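You operate a simulated robot arm through the tools that you are given. There is no shell and no other tool. Be economical: measure what you need, move in short steps, check, and stop when the job is done.

The job below is to be done with a simulated robot arm. You get a single attempt, and the scene is never put back.

## Task
Gauge the recess, lay in the spacer leaving 2 mm, and gauge again.
Fine: swing the gauge arm aside afterwards.

Only the result counts: the job must be done as asked and must still hold three seconds after the hand-in. Knocking over, shifting, dropping, spilling or breaking anything else fails it.

## Robot
A 6-joint arm with a two-finger parallel gripper, fixed in place. Base frame: the origin is at the foot of the arm, x ahead of it, y to its left, z up; the work surface is at about z = 0. Units: mm, rad, N and s.
With the tool pointing down near the work surface it reaches from about 120 to 500 mm from the base axis. Its first joint turns from -1.257 to 1.257 rad. Payload 0.65 kg.
Tool frame: the origin (TCP) lies between the finger pads and is the grasp point; the fingertips stand 25 mm ahead of it; z points along the fingers, y is the line along which they close. Largest opening 76 mm; finger width 18, thickness 10; the body of the gripper, 36 by 78 mm, starts 45 mm behind the TCP.
Orientation is told as [roll, pitch, yaw] about the base's x, y, z axes, in that order, counted from this pose: with the fingers straight down and closing along the base's y, the tool's x points along the base's -x, its y along +y and its z along -z.

## Interface
- The arm moves only by the tool drive_tool. Its argument "moves" is a list of rows, each a list of 7 numbers: the shift along the base's x, y, z in units of 200 mm (1.0 is 200 mm), then the turn, a rotation vector about the base's x, y, z in units of 60 degrees (1.0 is 60 degrees), then the gripper command, from -1 (shut) to 1 (fully open), values between in proportion. In form: [[tx, ty, tz, wx, wy, wz, jaw], ...]. A call has 1 to 20 rows; each row is the pose to reach, as a shift and turn from the pose commanded when the call began. A call with a number of a shift or a turn outside -1 to 1 is refused whole. Each row takes 0.2 s and may step no farther than 50 mm and 0.15 rad from the row before; otherwise, or with a gripper value out of range, the whole call is refused. A pose out of reach is approached as far as the arm can. The call stops where the force on the tool passes 50 N (or 10 N more than at its start, if that is more) or the arm is blocked; 0.2 s more then pass. The fingers move at their own pace (about 108 mm/s each) and stop on an object; they squeeze with about 38 N. The grip force told is the motor's: it shows also when the fingers shut on nothing. Time passes only in rows, and 0.2 s behind the last, so rows that repeat a pose let the fingers close. It gives the time, the measured TCP pose, the force on the tool (base axes), the opening and the grip force at its end, in the units of the frame above (readings bear some noise), with the torque about the TCP (base axes, N m) and any sound that the robot's microphone picked up, and new pictures: "pictures" is both (left out), scene, wrist or none.
- Cameras (640 x 400 px; columns grow to the right, rows downward): "scene" is fixed at [60, 271.4, 413.6]; the picture's right is [-0.76, -0.65, 0.00], its down [-0.31, 0.37, -0.88] and it looks along [0.57, -0.67, -0.48] (base axes); focal length 214 px, centre (320, 200). "wrist" rides on the gripper at [58, 11, -81] in the tool frame; the picture's right is [-0.18, 0.98, 0.00], its down [-0.75, -0.14, -0.64] and it looks along [-0.63, -0.12, 0.77] (tool axes); focal length 243 px, centre (320, 200). There is no depth. A picture from a camera that has moved, and an enlarged one, comes with that camera's place and axes in the base frame and with its lens.
- enlarge(camera, box): a new picture of the part [left, top, right, bottom] of that camera's present view, enlarged. The clock stands still meanwhile.
- sign_off(): hands the job in; it is judged then, once.

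Go step by step. Nothing tells you positions but the pictures and the camera data: compare them with the known pose of the tool, close in by small moves and look again before you grip or let go. The budget is 120 turns and 200 pictures, counting those below and the enlarged ones. Unless the task says otherwise, let go and move clear before handing in, and close with one line.

The tools are called after "Emit:" as name(argument=value, ...) on one line, values as JSON. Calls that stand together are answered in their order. drive_tool: Moves the arm, as the interface text tells. Its arguments: {"type":"object","properties":{"moves":{"type":"array","items":{"type":"array","items":{"type":"number"}}},"pictures":{"type":"string","enum":["both","scene","wrist","none"]}},"required":["moves"]} The other tools are called the same way: enlarge (camera, box) takes an enlarged picture of a part of a camera's view; sign_off () hands the job in.

At the start:

```text
clock: 0.0
eef_pos: [245.9, -8.4, 352.2]
tool_rot: [-0.001, -0.001, 0.001]
contact_force: [-0.9, -0.2, 1.1]
ft_torque: [0.0, 0.03, 0.02]
finger_gap: 75.8
finger_force: 0.1
```

scene: 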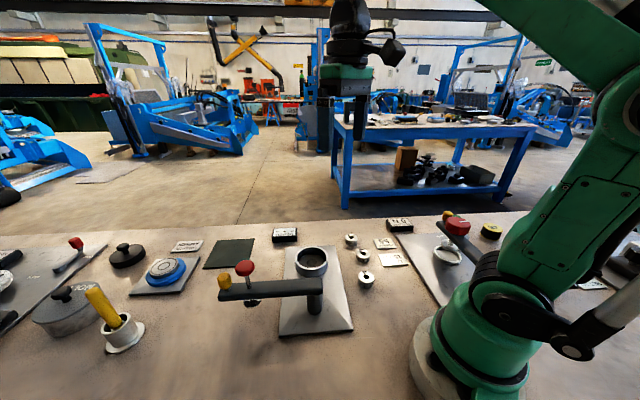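
wrist: 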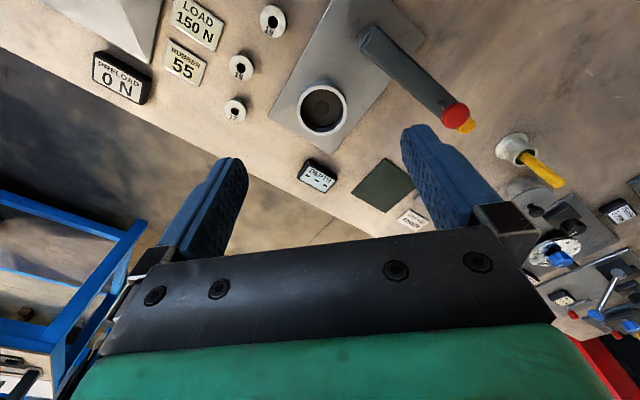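

I see a plate with a cup-like recess, a swinging gauge arm with red and yellow knobs, a DEPTH display and three small labelled spacers. I'll zoom in on these first.

Emit:
enlarge(camera="wrist", box=[80, 0, 360, 175])

Emit:
enlarge(camera="wrist", box=[260, 0, 580, 240])

Emit:
enlarge(camera="scene", box=[200, 210, 420, 347])

Emit:
enlarge(camera="scene", box=[0, 220, 220, 357])

Emit:
enlarge(camera="scene", box=[360, 200, 640, 300])

```text
2.29 times, centred on (220, 88) of wrist
camera zoom: at [188.6, 3.5, 432.3], right [0.18, 0.98, 0.0], down [0.75, -0.14, 0.64], along [0.63, -0.12, -0.77], focal length 555 px, centre (549, 457)
```

zoom: 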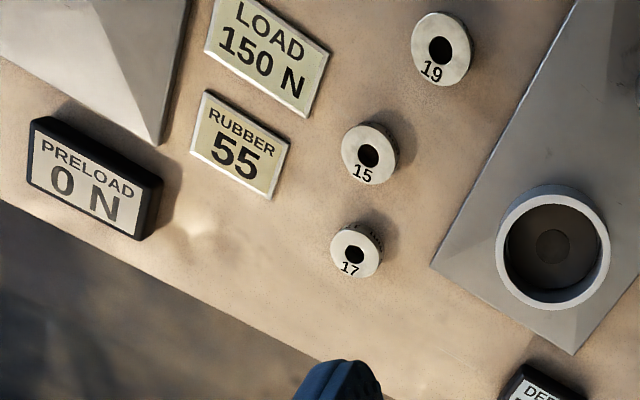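

```text
1.67 times, centred on (420, 120) of wrist
camera zoom: at [188.6, 3.5, 432.3], right [0.18, 0.98, 0.0], down [0.75, -0.14, 0.64], along [0.63, -0.12, -0.77], focal length 404 px, centre (153, 333)
```

zoom: 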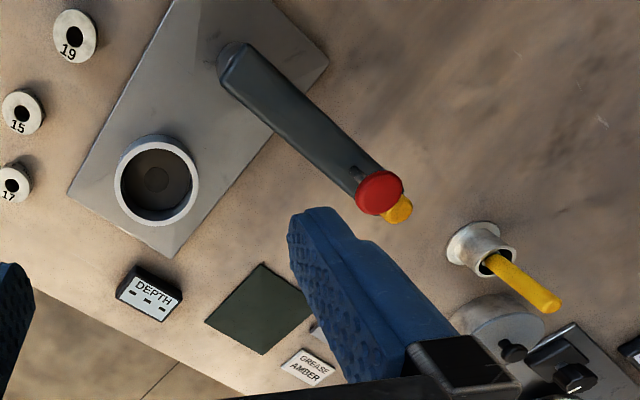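

```text
2.91 times, centred on (310, 278) of scene
camera zoom: at [60.0, 271.4, 413.6], right [-0.76, -0.65, 0.0], down [-0.31, 0.37, -0.88], along [0.57, -0.67, -0.48], focal length 624 px, centre (349, -28)
```

zoom: 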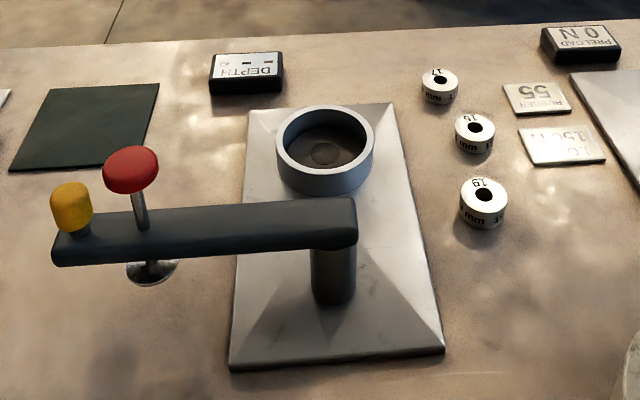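

```text
2.91 times, centred on (110, 288) of scene
camera zoom: at [60.0, 271.4, 413.6], right [-0.76, -0.65, 0.0], down [-0.31, 0.37, -0.88], along [0.57, -0.67, -0.48], focal length 624 px, centre (931, -58)
```

zoom: 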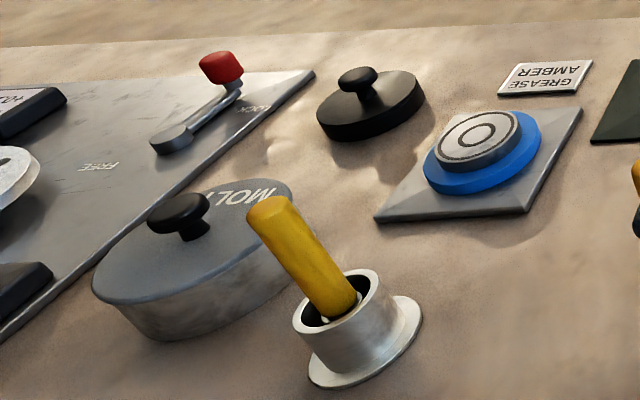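

```text
2.29 times, centred on (500, 250) of scene
camera zoom: at [60.0, 271.4, 413.6], right [-0.76, -0.65, 0.0], down [-0.31, 0.37, -0.88], along [0.57, -0.67, -0.48], focal length 490 px, centre (-91, 86)
```

zoom: 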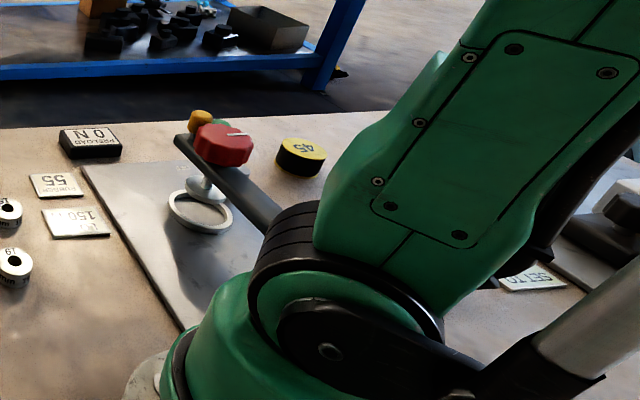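

The gauge works by swinging the arm with the yellow knob and pressing the red plunger. I estimate yellow at (360,178,107), red at (332,149,130), pivot near (245,60) and cup at (330,-20). I'll move above the yellow knob, aligned with the arm, and look again.

Emit:
drive_tool(moves=[[0.08, 0.14, -0.1, 0, 0, 0.125, 0.5], [0.16, 0.28, -0.2, 0, 0, 0.25, 0], [0.24, 0.42, -0.3, 0, 0, 0.375, 0], [0.32, 0.56, -0.4, 0, 0, 0.5, 0], [0.4, 0.7, -0.5, 0, 0, 0.625, 0], [0.47, 0.83, -0.6, 0, 0, 0.75, 0], [0.47, 0.83, -0.6, 0, 0, 0.75, 0]])

```text
clock: 1.6
eef_pos: [341.9, 156.4, 230.7]
tool_rot: [0.0, 0.0, 0.787]
contact_force: [-1.1, -0.2, 0.3]
ft_torque: [-0.02, 0.02, 0.02]
finger_gap: 38.1
finger_force: 0.0
camera wrist: at [293.3, 124.5, 310.6], right [-0.57, 0.82, 0.0], down [0.63, 0.43, 0.64], along [0.53, 0.36, -0.77], focal length 243 px, centre (320, 200)
```

scene: 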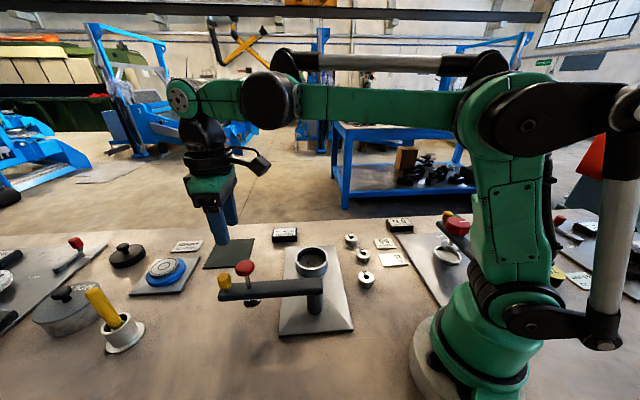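
wrist: 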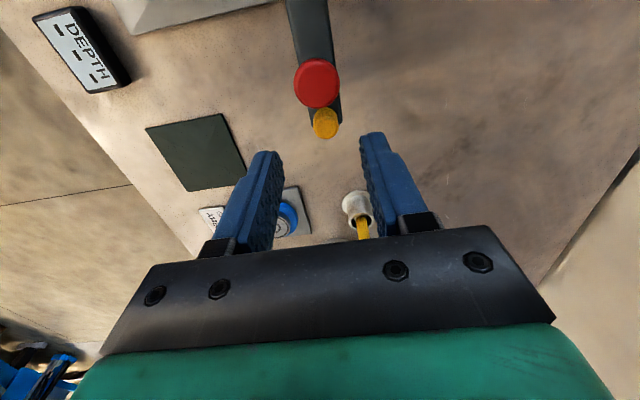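

Yellow knob resolves to about (360,176,105), in line with the arm. I'll come down above it with the fingers spread to straddle it.

Emit:
drive_tool(moves=[[0.05, 0.05, -0.17, 0, 0, 0, 0.1], [0.097, 0.095, -0.34, 0, 0, 0, 0.1], [0.097, 0.095, -0.34, 0, 0, 0, 0.1]])

```text
clock: 2.4
eef_pos: [359.8, 177.0, 163.2]
tool_rot: [0.0, -0.001, 0.786]
contact_force: [-1.0, 0.2, 0.2]
ft_torque: [0.01, 0.01, -0.01]
finger_gap: 41.9
finger_force: 0.1
camera wrist: at [311.8, 143.6, 243.3], right [-0.57, 0.82, 0.0], down [0.63, 0.43, 0.64], along [0.53, 0.36, -0.77], focal length 243 px, centre (320, 200)
```

scene: 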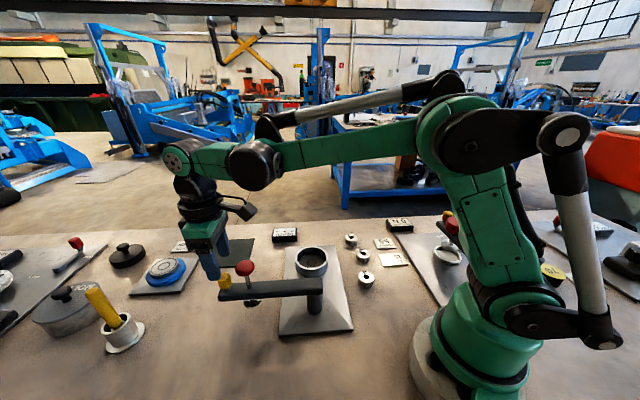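
wrist: 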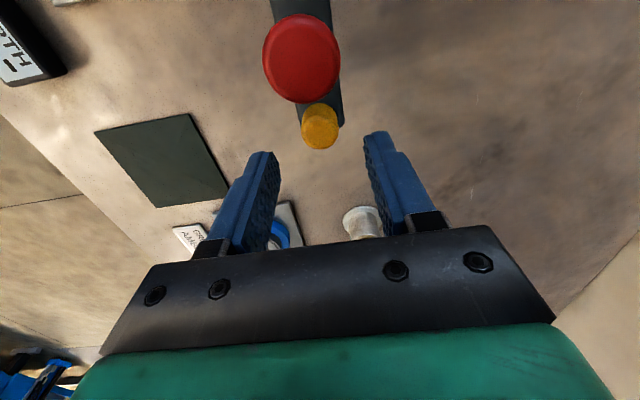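

The knob is centred under the gripper. I'll lower until the fingertips flank it.

Emit:
drive_tool(moves=[[0, 0, -0.1, 0, 0, 0, 0.1], [0, 0, -0.19, 0, 0, 0, 0.1], [0, 0, -0.19, 0, 0, 0, 0.1]])

Emit:
enlarge(camera="scene", box=[160, 220, 360, 345])

```text
clock: 3.2
eef_pos: [357.8, 176.3, 124.4]
tool_rot: [0.0, 0.001, 0.784]
contact_force: [0.0, -0.8, 0.3]
ft_torque: [0.02, -0.01, 0.01]
finger_gap: 41.7
finger_force: 0.1
camera wrist: at [310.1, 143.4, 205.1], right [-0.57, 0.82, 0.0], down [0.63, 0.43, 0.64], along [0.53, 0.36, -0.77], focal length 243 px, centre (320, 200)
```

scene: 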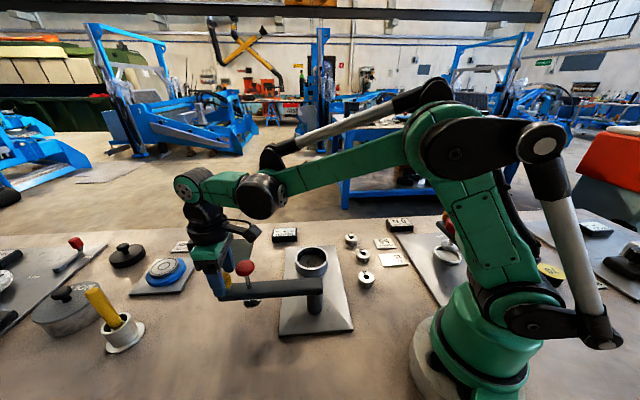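
wrist: 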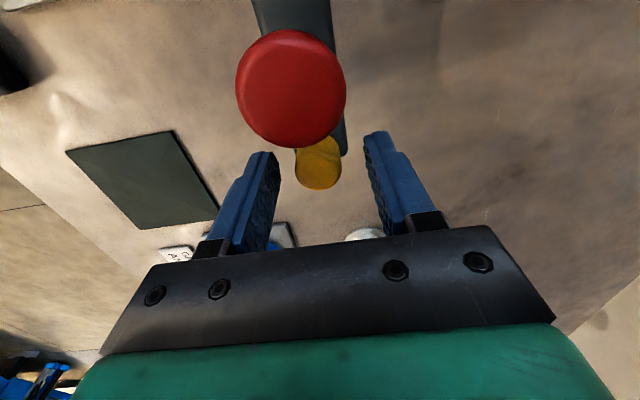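

```text
3.20 times, centred on (260, 282) of scene
camera zoom: at [60.0, 271.4, 413.6], right [-0.76, -0.65, 0.0], down [-0.31, 0.37, -0.88], along [0.57, -0.67, -0.48], focal length 686 px, centre (512, -64)
```

zoom: 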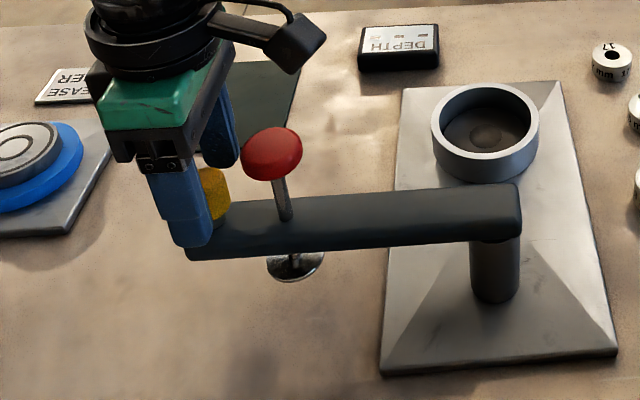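

The fingers straddle the yellow knob. I'll swing the arm along its arc for the first 48° and check that it follows.

Emit:
drive_tool(moves=[[0.072, -0.0835, 0, 0, 0, -0.1333, 0.1], [0.1315, -0.176, 0, 0, 0, -0.2667, 0.1], [0.1775, -0.2765, 0, 0, 0, -0.4, 0.1], [0.209, -0.382, 0, 0, 0, -0.5333, 0.1], [0.226, -0.491, 0, 0, 0, -0.6667, 0.1], [0.227, -0.601, 0, 0, 0, -0.8, 0.1]])

Emit:
enlarge(camera="scene", box=[160, 220, 360, 345])

```text
clock: 4.6
eef_pos: [402.7, 56.5, 125.5]
tool_rot: [0.0, 0.001, -0.054]
contact_force: [-0.6, 0.5, 1.0]
ft_torque: [0.01, -0.01, 0.01]
finger_gap: 42.3
finger_force: 0.5
camera wrist: at [346.2, 71.0, 204.7], right [0.24, 0.97, 0.0], down [0.74, -0.18, 0.64], along [0.62, -0.15, -0.77], focal length 243 px, centre (320, 200)
```

scene: 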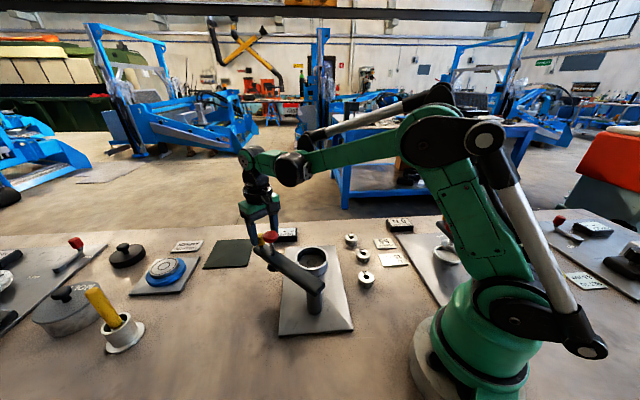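
wrist: 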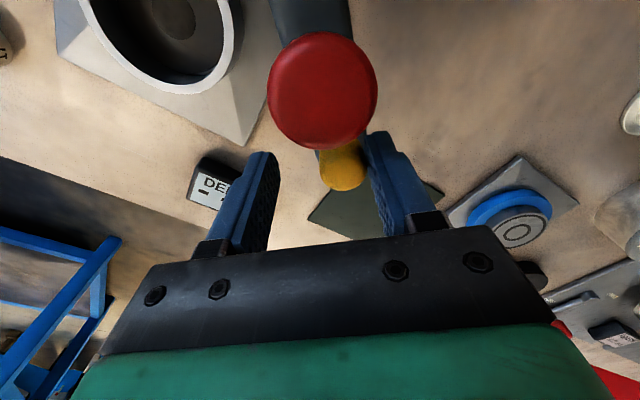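

```text
3.20 times, centred on (260, 282) of scene
camera zoom: at [60.0, 271.4, 413.6], right [-0.76, -0.65, 0.0], down [-0.31, 0.37, -0.88], along [0.57, -0.67, -0.48], focal length 686 px, centre (512, -64)
```

zoom: 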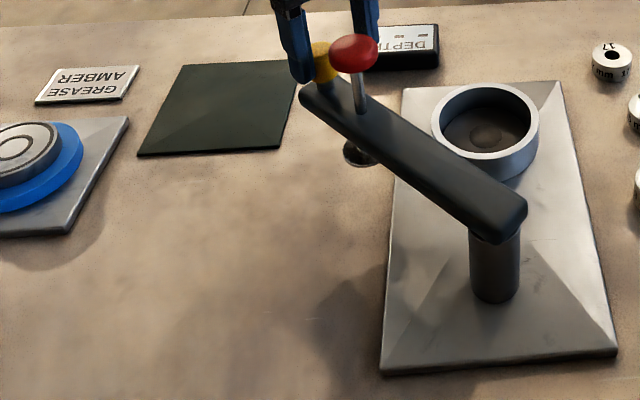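

It follows well, pushed by one finger. I'll continue most of the rest of the way to the cup.

Emit:
drive_tool(moves=[[-0.014, -0.1095, 0, 0, 0, -0.1333, 0.1], [-0.043, -0.2155, 0, 0, 0, -0.2667, 0.1], [-0.0865, -0.317, 0, 0, 0, -0.4, 0.1], [-0.144, -0.411, 0, 0, 0, -0.5333, 0.1], [-0.195, -0.476, 0, 0, 0, -0.6333, 0.1]])

Emit:
enlarge(camera="scene", box=[220, 200, 400, 312])

```text
clock: 5.8
eef_pos: [364.2, -38.1, 127.0]
tool_rot: [0.0, -0.002, -0.717]
contact_force: [0.1, 0.9, 0.8]
ft_torque: [0.01, -0.02, -0.02]
finger_gap: 42.2
finger_force: 0.9
camera wrist: at [328.0, 9.7, 207.1], right [0.78, 0.62, 0.0], down [0.47, -0.6, 0.64], along [0.4, -0.51, -0.77], focal length 243 px, centre (320, 200)
```

scene: 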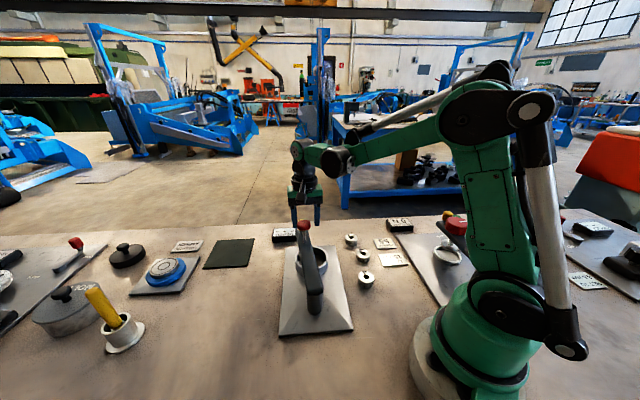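
wrist: 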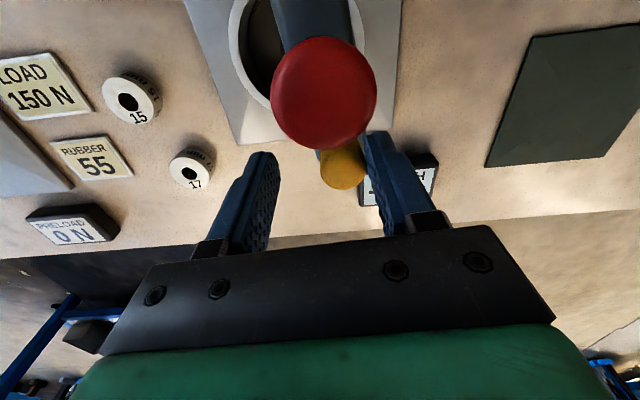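

```text
3.56 times, centred on (310, 256) of scene
camera zoom: at [60.0, 271.4, 413.6], right [-0.76, -0.65, 0.0], down [-0.31, 0.37, -0.88], along [0.57, -0.67, -0.48], focal length 763 px, centre (356, 1)
```

zoom: 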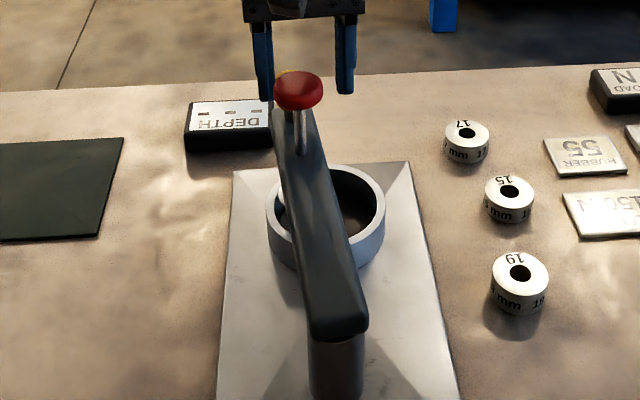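

The arm is about 7° short of the cup. I'll push on in small steps.

Emit:
drive_tool(moves=[[-0.02, -0.024, 0, 0, 0, -0.04, 0.1], [-0.043, -0.046, 0, 0, 0, -0.08, 0.1], [-0.068, -0.068, 0, 0, 0, -0.1167, 0.1]])

Emit:
enlarge(camera="scene", box=[220, 200, 400, 312])

```text
clock: 6.6
eef_pos: [351.8, -52.4, 126.9]
tool_rot: [0.0, 0.001, -0.837]
contact_force: [0.4, 0.3, 0.2]
ft_torque: [-0.02, -0.03, 0.01]
finger_gap: 42.0
finger_force: 0.2
camera wrist: at [321.8, -0.6, 206.9], right [0.85, 0.52, 0.0], down [0.4, -0.65, 0.64], along [0.33, -0.55, -0.77], focal length 243 px, centre (320, 200)
```

scene: 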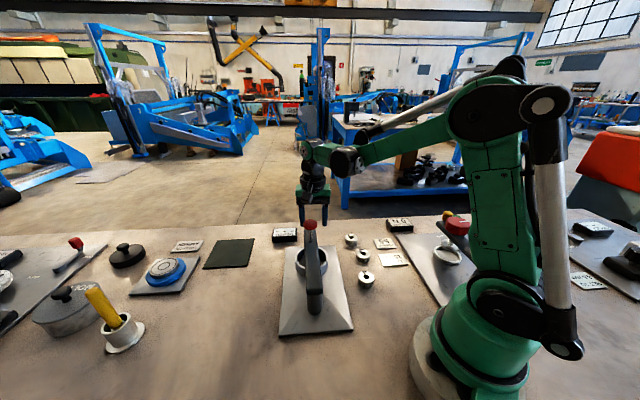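
wrist: 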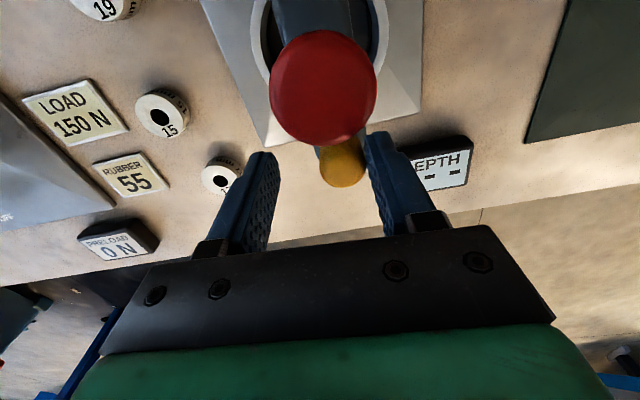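

```text
3.56 times, centred on (310, 256) of scene
camera zoom: at [60.0, 271.4, 413.6], right [-0.76, -0.65, 0.0], down [-0.31, 0.37, -0.88], along [0.57, -0.67, -0.48], focal length 763 px, centre (356, 1)
```

zoom: 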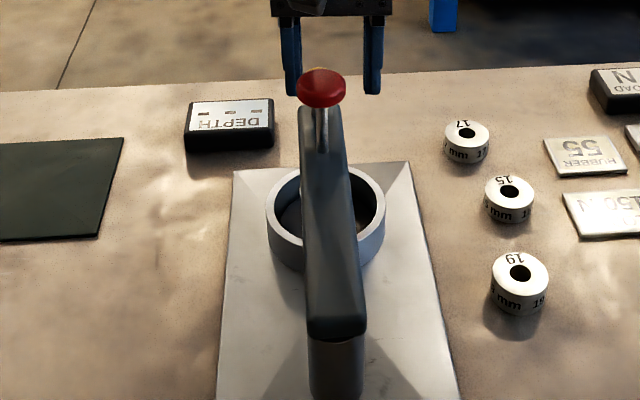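

The arm now lines up with the cup to within about a millimetre. I'll lift off, close the fingers and hover over the red plunger at about (333,-18).

Emit:
drive_tool(moves=[[0, 0, 0.2, 0, 0, 0, 0.1], [0, 0, 0.35, 0, 0, 0, -1], [-0.05, 0.09, 0.35, 0, 0, 0, -1], [-0.095, 0.173, 0.35, 0, 0, 0, -1], [-0.095, 0.173, 0.35, 0, 0, 0, -1]])

Emit:
enlarge(camera="scene", box=[220, 200, 400, 312])

```text
clock: 7.8
eef_pos: [333.0, -17.8, 197.5]
tool_rot: [0.001, 0.001, -0.839]
contact_force: [0.0, 0.5, 0.5]
ft_torque: [-0.01, 0.02, 0.03]
finger_gap: 0.0
finger_force: 24.0
camera wrist: at [302.5, 32.7, 277.3], right [0.85, 0.52, 0.0], down [0.4, -0.65, 0.64], along [0.34, -0.55, -0.77], focal length 243 px, centre (320, 200)
```

scene: 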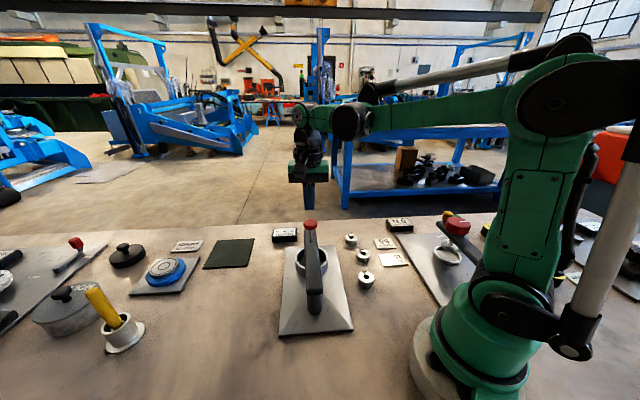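
wrist: 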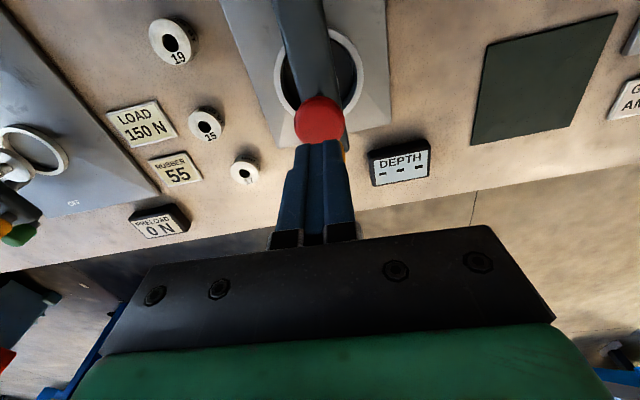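

```text
3.56 times, centred on (310, 256) of scene
camera zoom: at [60.0, 271.4, 413.6], right [-0.76, -0.65, 0.0], down [-0.31, 0.37, -0.88], along [0.57, -0.67, -0.48], focal length 763 px, centre (356, 1)
```

zoom: 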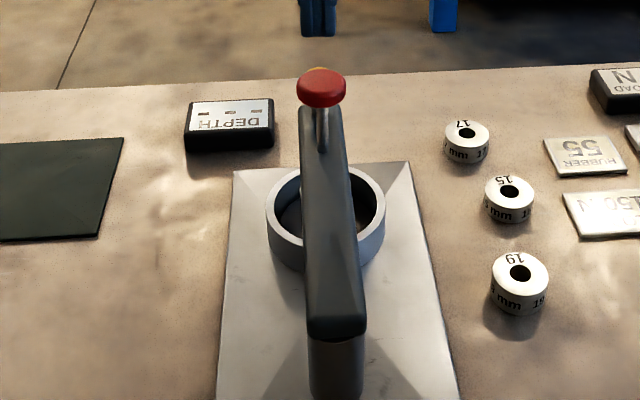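

The plunger is right under the fingertips. I'll press down in small steps and watch the force.

Emit:
drive_tool(moves=[[0, 0, -0.1, 0, 0, 0, -1], [0, 0, -0.14, 0, 0, 0, -1], [0, 0, -0.17, 0, 0, 0, -1], [0, 0, -0.2, 0, 0, 0, -1], [0, 0, -0.22, 0, 0, 0, -1], [0, 0, -0.24, 0, 0, 0, -1]])

Emit:
enlarge(camera="scene", box=[220, 200, 400, 312])

```text
clock: 9.2
eef_pos: [332.4, -17.5, 149.3]
tool_rot: [0.002, -0.001, -0.837]
contact_force: [0.4, -1.2, 1.4]
ft_torque: [-0.01, -0.01, -0.01]
finger_gap: 0.0
finger_force: 23.6
camera wrist: at [302.4, 33.9, 228.8], right [0.85, 0.52, 0.0], down [0.4, -0.65, 0.64], along [0.33, -0.55, -0.77], focal length 243 px, centre (320, 200)
```

scene: 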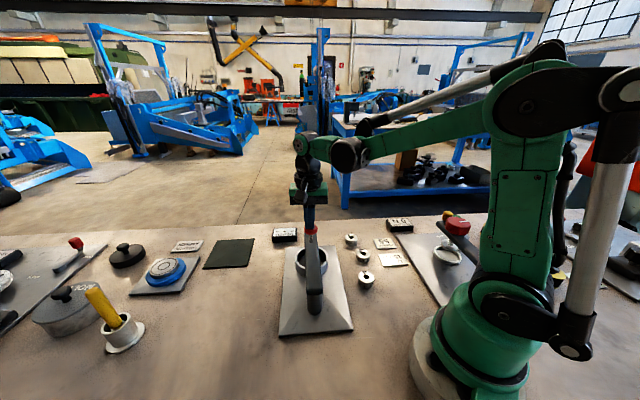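
wrist: 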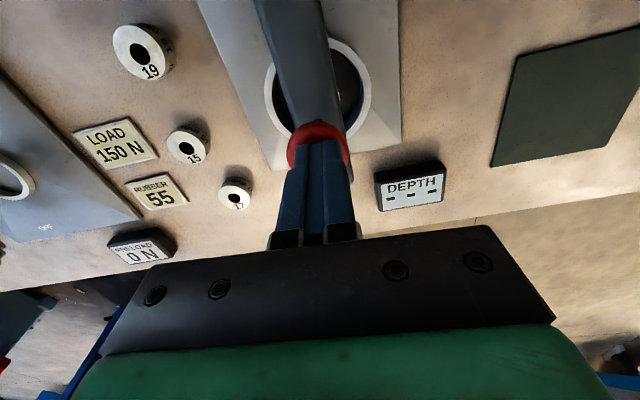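

```text
3.56 times, centred on (310, 256) of scene
camera zoom: at [60.0, 271.4, 413.6], right [-0.76, -0.65, 0.0], down [-0.31, 0.37, -0.88], along [0.57, -0.67, -0.48], focal length 763 px, centre (356, 1)
```

zoom: 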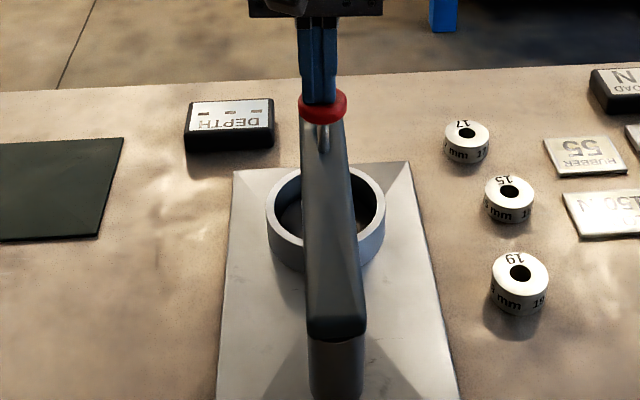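

The plunger is travelling with almost no force. I'll keep pressing.

Emit:
drive_tool(moves=[[0, 0, -0.025, 0, 0, 0, -1], [0, 0, -0.05, 0, 0, 0, -1], [0, 0, -0.075, 0, 0, 0, -1], [0, 0, -0.1, 0, 0, 0, -1], [0, 0, -0.125, 0, 0, 0, -1], [0, 0, -0.15, 0, 0, 0, -1]])

Emit:
enlarge(camera="wrist", box=[340, 120, 500, 220])

Emit:
enlarge(camera="scene", box=[220, 200, 400, 312])

```text
clock: 10.3
eef_pos: [333.0, -18.0, 128.7]
tool_rot: [-0.002, 0.001, -0.835]
contact_force: [-2.7, 0.3, 46.4]
ft_torque: [0.01, 0.05, 0.06]
finger_gap: 0.1
finger_force: 23.5
stopped in row 5: the force on the tool passed its limit at 64 N (the readings are from after the stop); the commanded pose is now the measured one
camera wrist: at [302.9, 32.9, 209.5], right [0.85, 0.52, 0.0], down [0.4, -0.65, 0.64], along [0.34, -0.55, -0.77], focal length 243 px, centre (320, 200)
```

scene: 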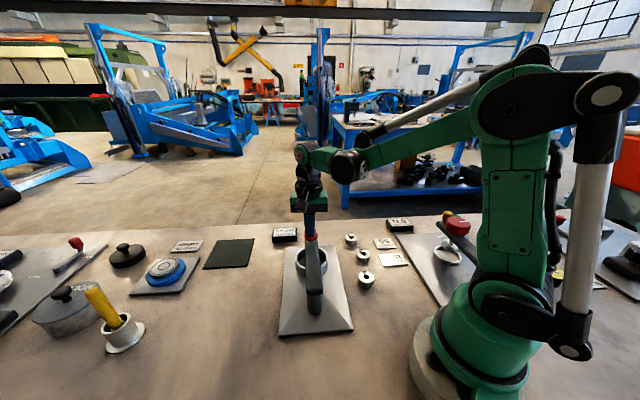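
wrist: 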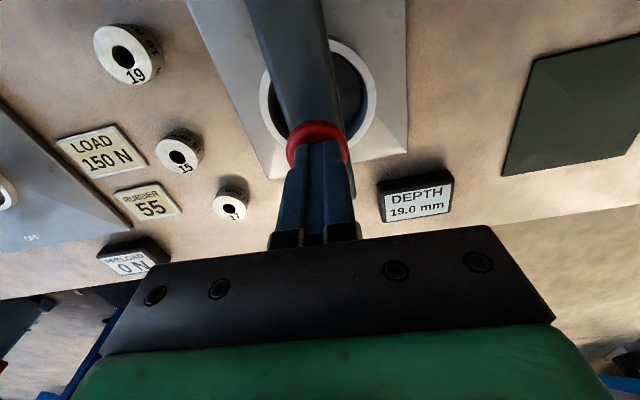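

```text
4.00 times, centred on (420, 170) of wrist
camera zoom: at [302.9, 32.9, 209.5], right [0.85, 0.52, 0.0], down [0.4, -0.65, 0.64], along [0.34, -0.55, -0.77], focal length 970 px, centre (-80, 320)
```

zoom: 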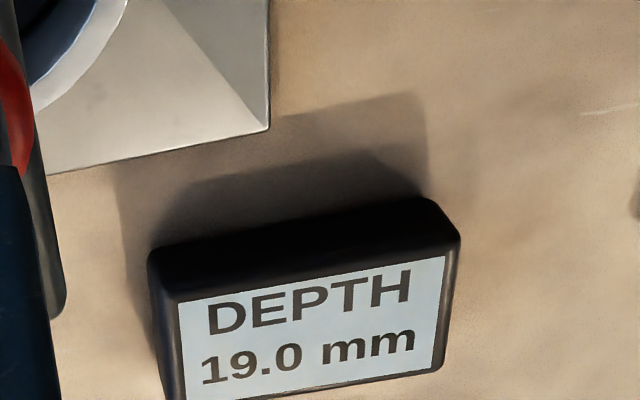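

```text
3.56 times, centred on (310, 256) of scene
camera zoom: at [59.8, 271.4, 413.7], right [-0.76, -0.65, 0.0], down [-0.31, 0.37, -0.88], along [0.57, -0.67, -0.48], focal length 763 px, centre (356, 1)
```

zoom: 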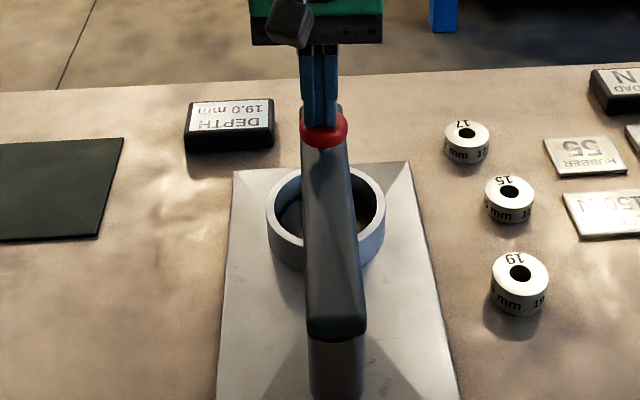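

DEPTH reads 19.0 mm, so the 17 mm spacer leaves 2 mm. I'll release the plunger, then straddle the yellow knob again to swing the arm back.

Emit:
drive_tool(moves=[[0, 0, 0.1, 0, 0, 0, -1], [0, 0, 0.3, 0, 0, 0, -1], [0.07, -0.07, 0.36, 0, 0, 0, 0.1], [0.13, -0.14, 0.36, 0, 0, 0.05, 0.1], [0.13, -0.14, 0.2, 0, 0, 0.05, 0.1], [0.13, -0.14, 0.2, 0, 0, 0.05, 0.1]])

```text
clock: 11.7
eef_pos: [361.7, -50.4, 168.3]
tool_rot: [-0.002, 0.0, -0.785]
contact_force: [-0.2, -0.7, -0.7]
ft_torque: [-0.02, 0.02, 0.01]
finger_gap: 41.7
finger_force: 0.1
camera wrist: at [328.9, -0.2, 248.3], right [0.82, 0.57, 0.0], down [0.43, -0.63, 0.64], along [0.36, -0.53, -0.77], focal length 243 px, centre (320, 200)
```

scene: 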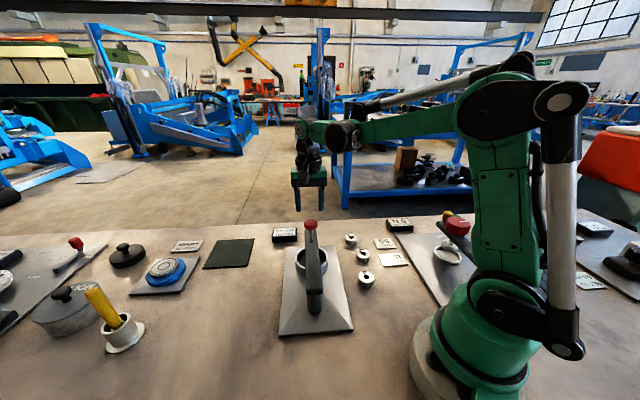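
wrist: 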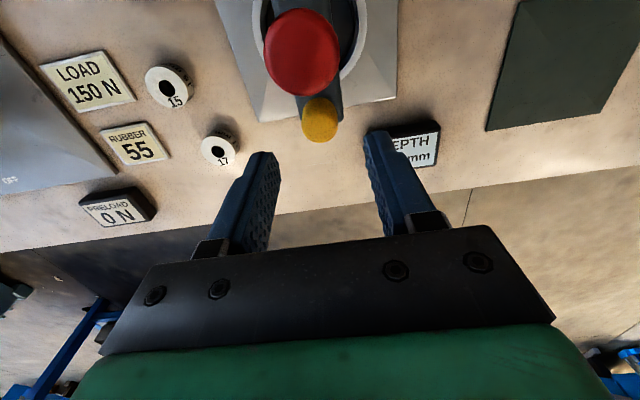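

Yellow is centred between the fingers. I'll descend and swing the arm back about 56°.

Emit:
drive_tool(moves=[[-0.006, 0.016, -0.1, 0, 0, 0, 0.1], [-0.006, 0.016, -0.205, 0, 0, 0, 0.1], [-0.006, 0.016, -0.205, 0, 0, 0, 0.1], [0.0675, 0.1, -0.205, 0, 0, 0.1333, 0.1], [0.128, 0.1935, -0.205, 0, 0, 0.2667, 0.1], [0.1755, 0.295, -0.205, 0, 0, 0.4, 0.1], [0.208, 0.4015, -0.205, 0, 0, 0.5333, 0.1], [0.2255, 0.512, -0.205, 0, 0, 0.6667, 0.1], [0.2275, 0.6235, -0.205, 0, 0, 0.8, 0.1], [0.214, 0.734, -0.205, 0, 0, 0.9333, 0.1]])

```text
clock: 13.9
eef_pos: [402.4, 97.9, 129.7]
tool_rot: [-0.002, 0.001, 0.197]
contact_force: [-0.1, -0.4, 0.0]
ft_torque: [-0.05, 0.0, -0.02]
finger_gap: 42.0
finger_force: 0.1
camera wrist: at [343.3, 98.4, 209.0], right [-0.01, 1.0, 0.0], down [0.77, 0.01, 0.64], along [0.64, 0.01, -0.77], focal length 243 px, centre (320, 200)
```

scene: 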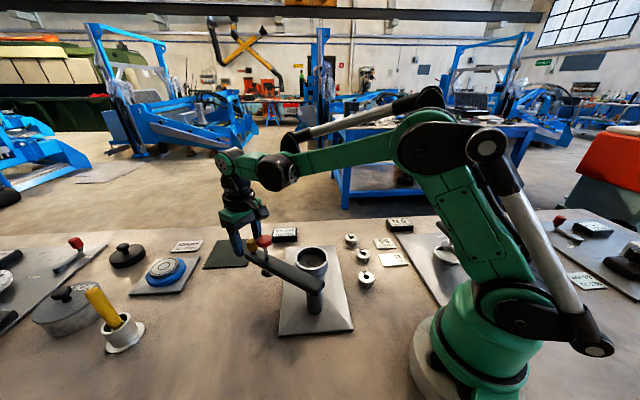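
wrist: 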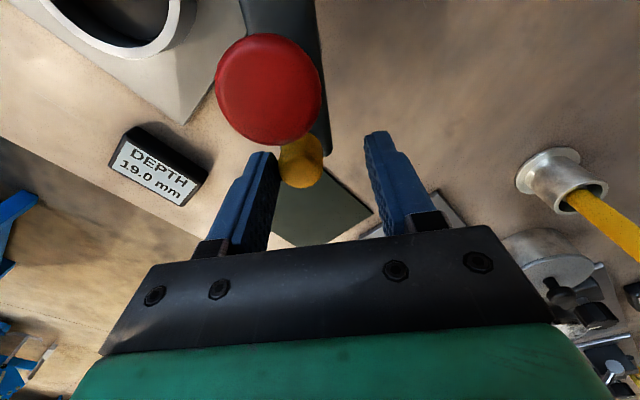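

Continuing the swing back to roughly its original place, then lifting clear.

Emit:
drive_tool(moves=[[-0.029, 0.108, 0, 0, 0, 0.1333, 0.1], [-0.0725, 0.2105, 0, 0, 0, 0.2667, 0.1], [-0.13, 0.3065, 0, 0, 0, 0.4, 0.1], [-0.2, 0.393, 0, 0, 0, 0.5333, 0.1], [-0.25, 0.442, 0, 0, 0, 0.6167, 0.1], [-0.225, 0.418, 0, 0, 0, 0.57, 0.1], [-0.225, 0.418, 0.15, 0, 0, 0.57, 0.1], [-0.225, 0.418, 0.38, 0, 0, 0.57, 0.1]])

```text
clock: 15.7
eef_pos: [358.2, 181.5, 207.0]
tool_rot: [-0.002, 0.0, 0.789]
contact_force: [0.0, 0.0, 1.0]
ft_torque: [-0.01, 0.01, 0.01]
finger_gap: 41.7
finger_force: 0.0
camera wrist: at [310.9, 148.6, 287.1], right [-0.57, 0.82, 0.0], down [0.63, 0.44, 0.64], along [0.53, 0.36, -0.77], focal length 243 px, centre (320, 200)
```

scene: 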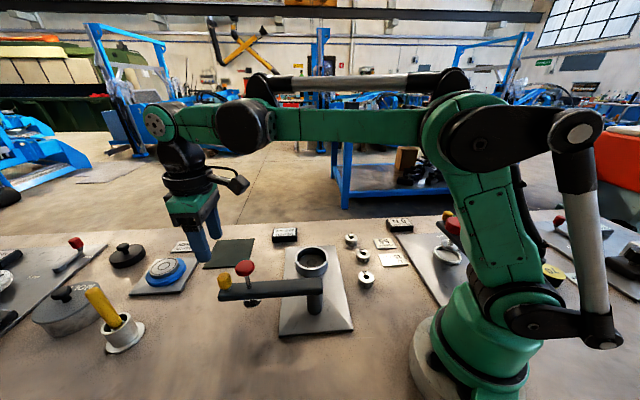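
wrist: 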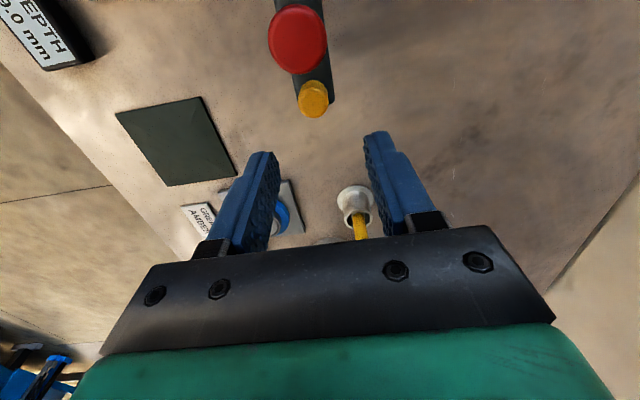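

The arm is back and clear of the cup. Now I'll travel to the 17 mm spacer at roughly (310,-165).

Emit:
drive_tool(moves=[[-0.02, -0.2, 0.05, 0, 0, -0.12, 0.3], [-0.05, -0.4, 0.05, 0, 0, -0.24, 0.6], [-0.08, -0.6, 0.05, 0, 0, -0.36, 0.8], [-0.1, -0.8, 0.05, 0, 0, -0.48, 0.8], [-0.12, -1.0, 0.05, 0, 0, -0.61, 0.8]], pictures="none")

Emit:
drive_tool(moves=[[-0.05, -0.2, 0, 0, 0, -0.12, 0.8], [-0.09, -0.4, 0, 0, 0, -0.24, 0.8], [-0.12, -0.58, 0, 0, 0, -0.36, 0.8], [-0.14, -0.7, 0, 0, 0, -0.48, 0.8], [-0.14, -0.7, 0, 0, 0, -0.59, 0.8]], pictures="wrist")

```text
clock: 16.9
eef_pos: [331.3, -17.4, 213.3]
tool_rot: [-0.002, -0.001, 0.151]
contact_force: [0.4, 0.1, 0.0]
ft_torque: [0.0, 0.01, 0.01]
finger_gap: 68.5
finger_force: 0.0
```

```text
clock: 18.1
eef_pos: [304.3, -157.5, 214.5]
tool_rot: [0.0, 0.0, -0.469]
contact_force: [0.6, 0.7, -0.6]
ft_torque: [0.0, 0.01, 0.01]
finger_gap: 68.3
finger_force: 0.0
camera wrist: at [258.7, -120.5, 293.0], right [0.61, 0.79, 0.0], down [0.61, -0.47, 0.64], along [0.51, -0.39, -0.77], focal length 243 px, centre (320, 200)
```

wrist: 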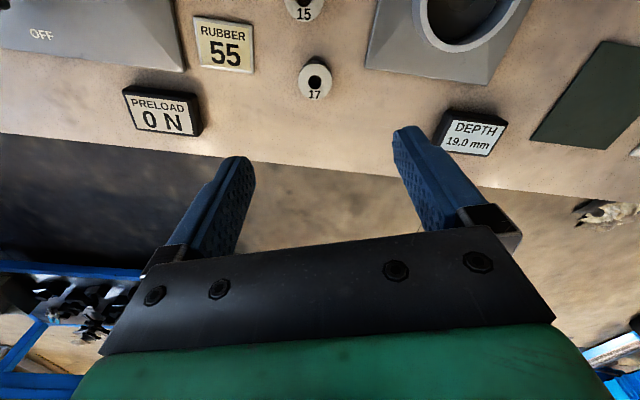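

Spacer 17 resolves to (309,-165), about 34 mm across. I'll descend above it and look closely.

Emit:
drive_tool(moves=[[0.01, -0.02, -0.2, 0, 0, 0, 0.8], [0.022, -0.036, -0.42, 0, 0, 0, 0.8], [0.022, -0.036, -0.62, 0, 0, 0, 0.8], [0.022, -0.036, -0.62, 0, 0, 0, 0.8]])

Emit:
enlarge(camera="scene", box=[280, 180, 440, 280])

```text
clock: 19.1
eef_pos: [308.6, -165.6, 89.9]
tool_rot: [-0.001, -0.002, -0.467]
contact_force: [-0.1, 0.5, -0.6]
ft_torque: [0.0, -0.01, 0.0]
finger_gap: 68.3
finger_force: 0.1
camera wrist: at [263.4, -129.5, 169.1], right [0.61, 0.79, 0.0], down [0.61, -0.46, 0.64], along [0.51, -0.39, -0.77], focal length 243 px, centre (320, 200)
```

scene: 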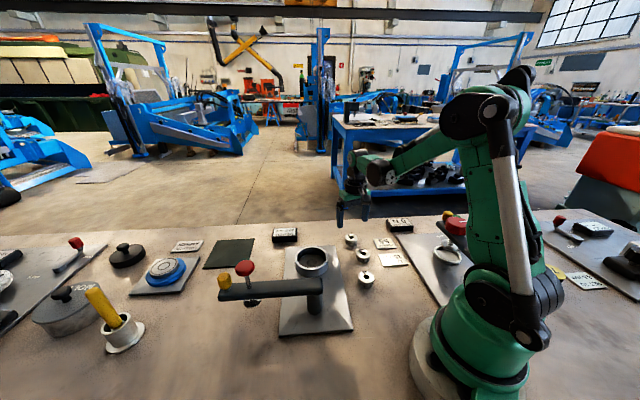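
wrist: 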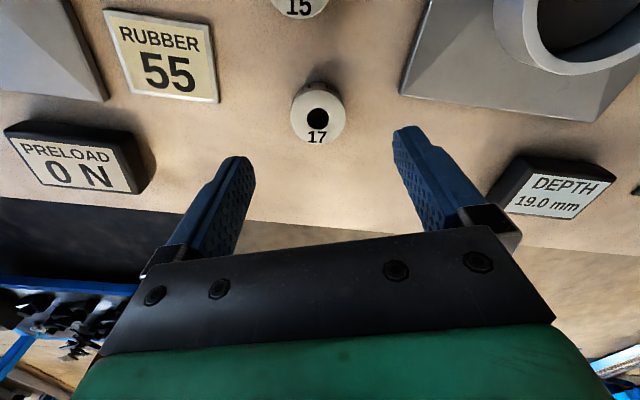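

```text
4.00 times, centred on (360, 230) of scene
camera zoom: at [60.0, 271.4, 413.6], right [-0.76, -0.65, 0.0], down [-0.31, 0.37, -0.88], along [0.57, -0.67, -0.48], focal length 858 px, centre (160, 80)
```

zoom: 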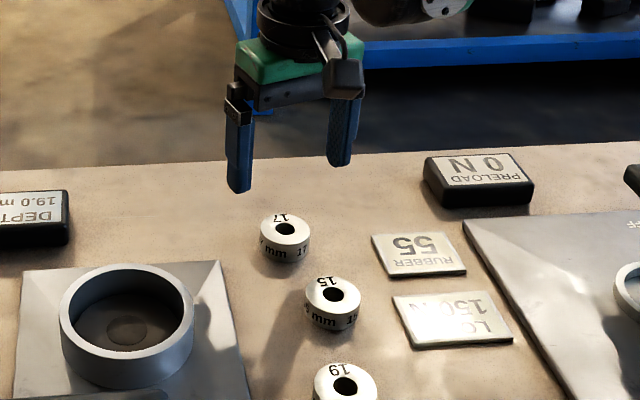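

Spacer is centred at (307.5,-165). I'll descend to the tip height of about 5 mm and grip.

Emit:
drive_tool(moves=[[-0.005, 0.002, -0.15, 0, 0, 0, 0.8], [-0.005, 0.002, -0.25, 0, 0, 0, 0.8], [-0.005, 0.002, -0.295, 0, 0, 0, 0.8], [-0.005, 0.002, -0.295, 0, 0, 0, 0.8]])

```text
clock: 20.1
eef_pos: [308.0, -163.8, 30.6]
tool_rot: [-0.002, 0.0, -0.467]
contact_force: [-0.2, 0.1, -0.5]
ft_torque: [-0.01, 0.03, 0.03]
finger_gap: 68.4
finger_force: 0.1
camera wrist: at [262.4, -127.3, 109.4], right [0.61, 0.79, 0.0], down [0.61, -0.46, 0.64], along [0.51, -0.39, -0.77], focal length 243 px, centre (320, 200)
```

scene: 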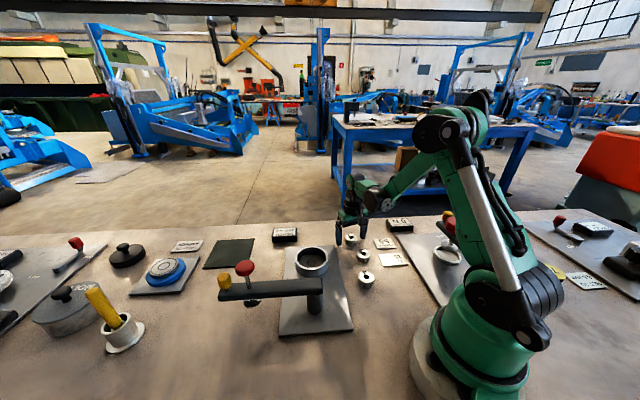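
wrist: 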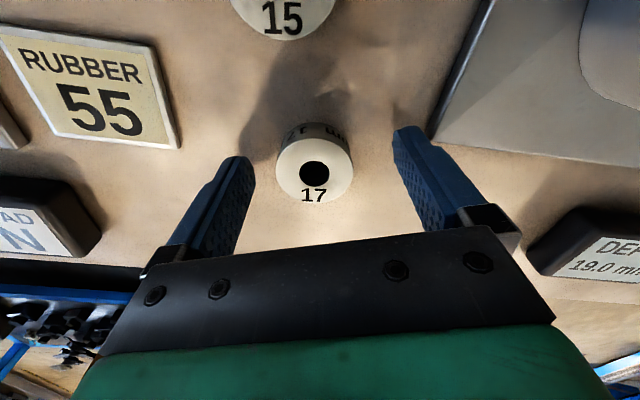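

Aligned. Gripping the spacer and lifting.

Emit:
drive_tool(moves=[[0, 0, 0, 0, 0, 0, -1], [0, 0, 0, 0, 0, 0, -1], [0, 0, 0, 0, 0, 0, -1], [0, 0, 0.1, 0, 0, 0, -1], [0, 0, 0.3, 0, 0, 0, -1], [0, 0, 0.45, 0, 0, 0, -1]])

Emit:
enlarge(camera="scene", box=[260, 180, 420, 280])

```text
clock: 21.5
eef_pos: [307.3, -158.3, 120.7]
tool_rot: [0.001, 0.0, -0.467]
contact_force: [0.3, 0.9, -1.1]
ft_torque: [-0.04, -0.02, 0.0]
finger_gap: 34.1
finger_force: 38.1
camera wrist: at [261.9, -122.0, 199.6], right [0.61, 0.79, 0.0], down [0.61, -0.46, 0.64], along [0.51, -0.39, -0.77], focal length 243 px, centre (320, 200)
```

scene: 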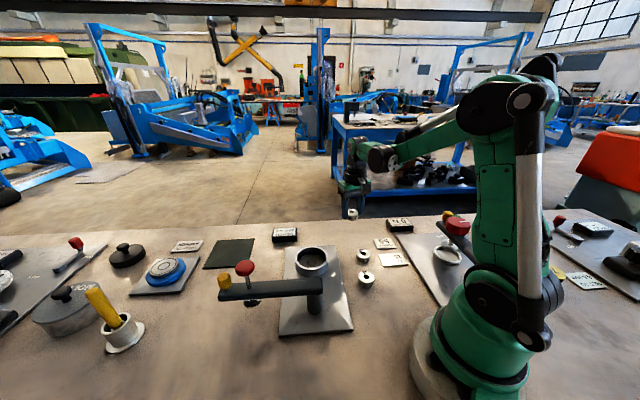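
wrist: 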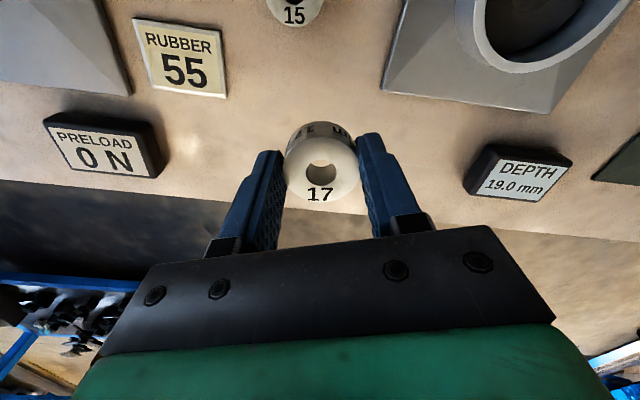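

```text
4.00 times, centred on (340, 230) of scene
camera zoom: at [60.0, 271.4, 413.6], right [-0.76, -0.65, 0.0], down [-0.31, 0.37, -0.88], along [0.57, -0.67, -0.48], focal length 858 px, centre (240, 80)
```

zoom: 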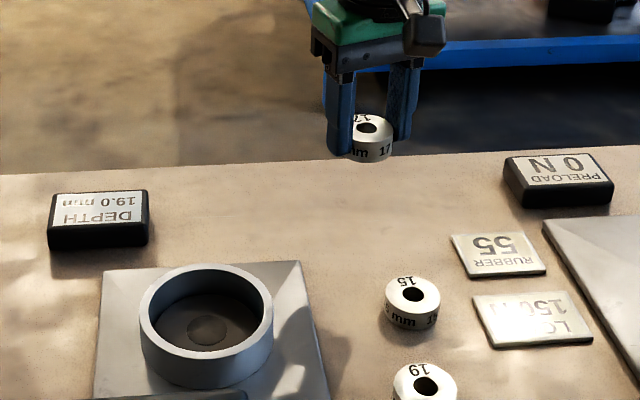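

Spacer is held at 34 mm. Carrying it over the cup at about (329,-15) while staying high.

Emit:
drive_tool(moves=[[0.02, 0.16, 0.03, 0, 0, 0.1, -1], [0.05, 0.34, 0.03, 0, 0, 0.2, -1], [0.08, 0.52, 0.03, 0, 0, 0.3, -1], [0.105, 0.69, 0.03, 0, 0, 0.35, -1], [0.105, 0.69, 0.03, 0, 0, 0.35, -1], [0.105, 0.69, 0.03, 0, 0, 0.35, -1]])

Emit:
enlarge(camera="scene", box=[240, 200, 400, 300])

```text
clock: 22.9
eef_pos: [325.8, -24.9, 125.4]
tool_rot: [-0.002, 0.001, -0.1]
contact_force: [0.1, 0.5, -1.9]
ft_torque: [0.01, 0.02, -0.01]
finger_gap: 34.1
finger_force: 38.1
camera wrist: at [270.5, -6.7, 205.1], right [0.28, 0.96, 0.0], down [0.73, -0.22, 0.64], along [0.62, -0.18, -0.77], focal length 243 px, centre (320, 200)
```

scene: 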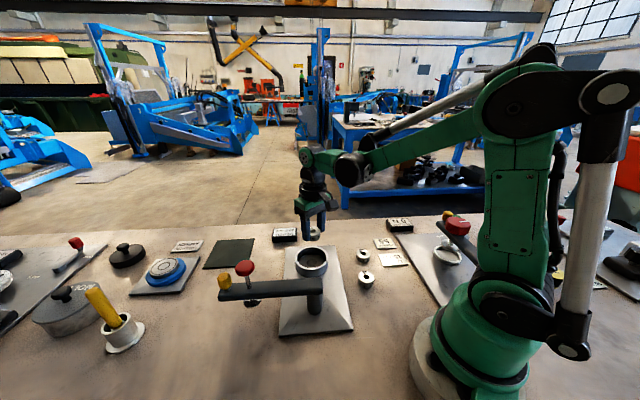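
wrist: 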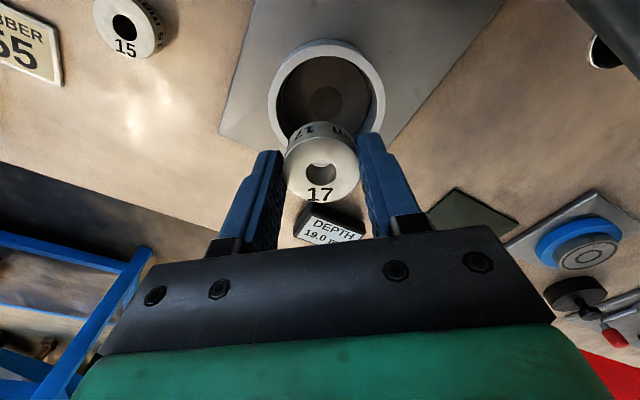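

```text
4.00 times, centred on (320, 250) of scene
camera zoom: at [60.0, 271.4, 413.6], right [-0.76, -0.65, 0.0], down [-0.31, 0.37, -0.88], along [0.57, -0.67, -0.48], focal length 858 px, centre (320, 0)
```

zoom: 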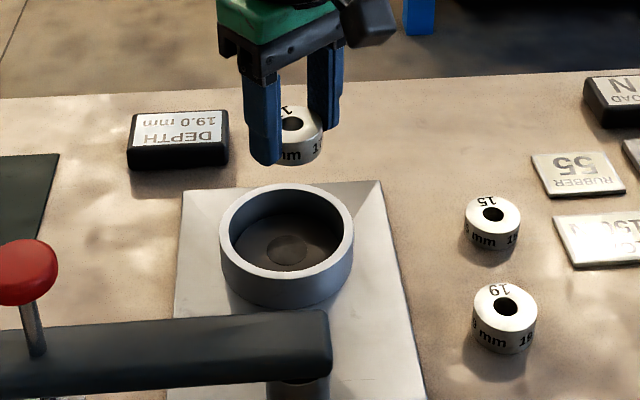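

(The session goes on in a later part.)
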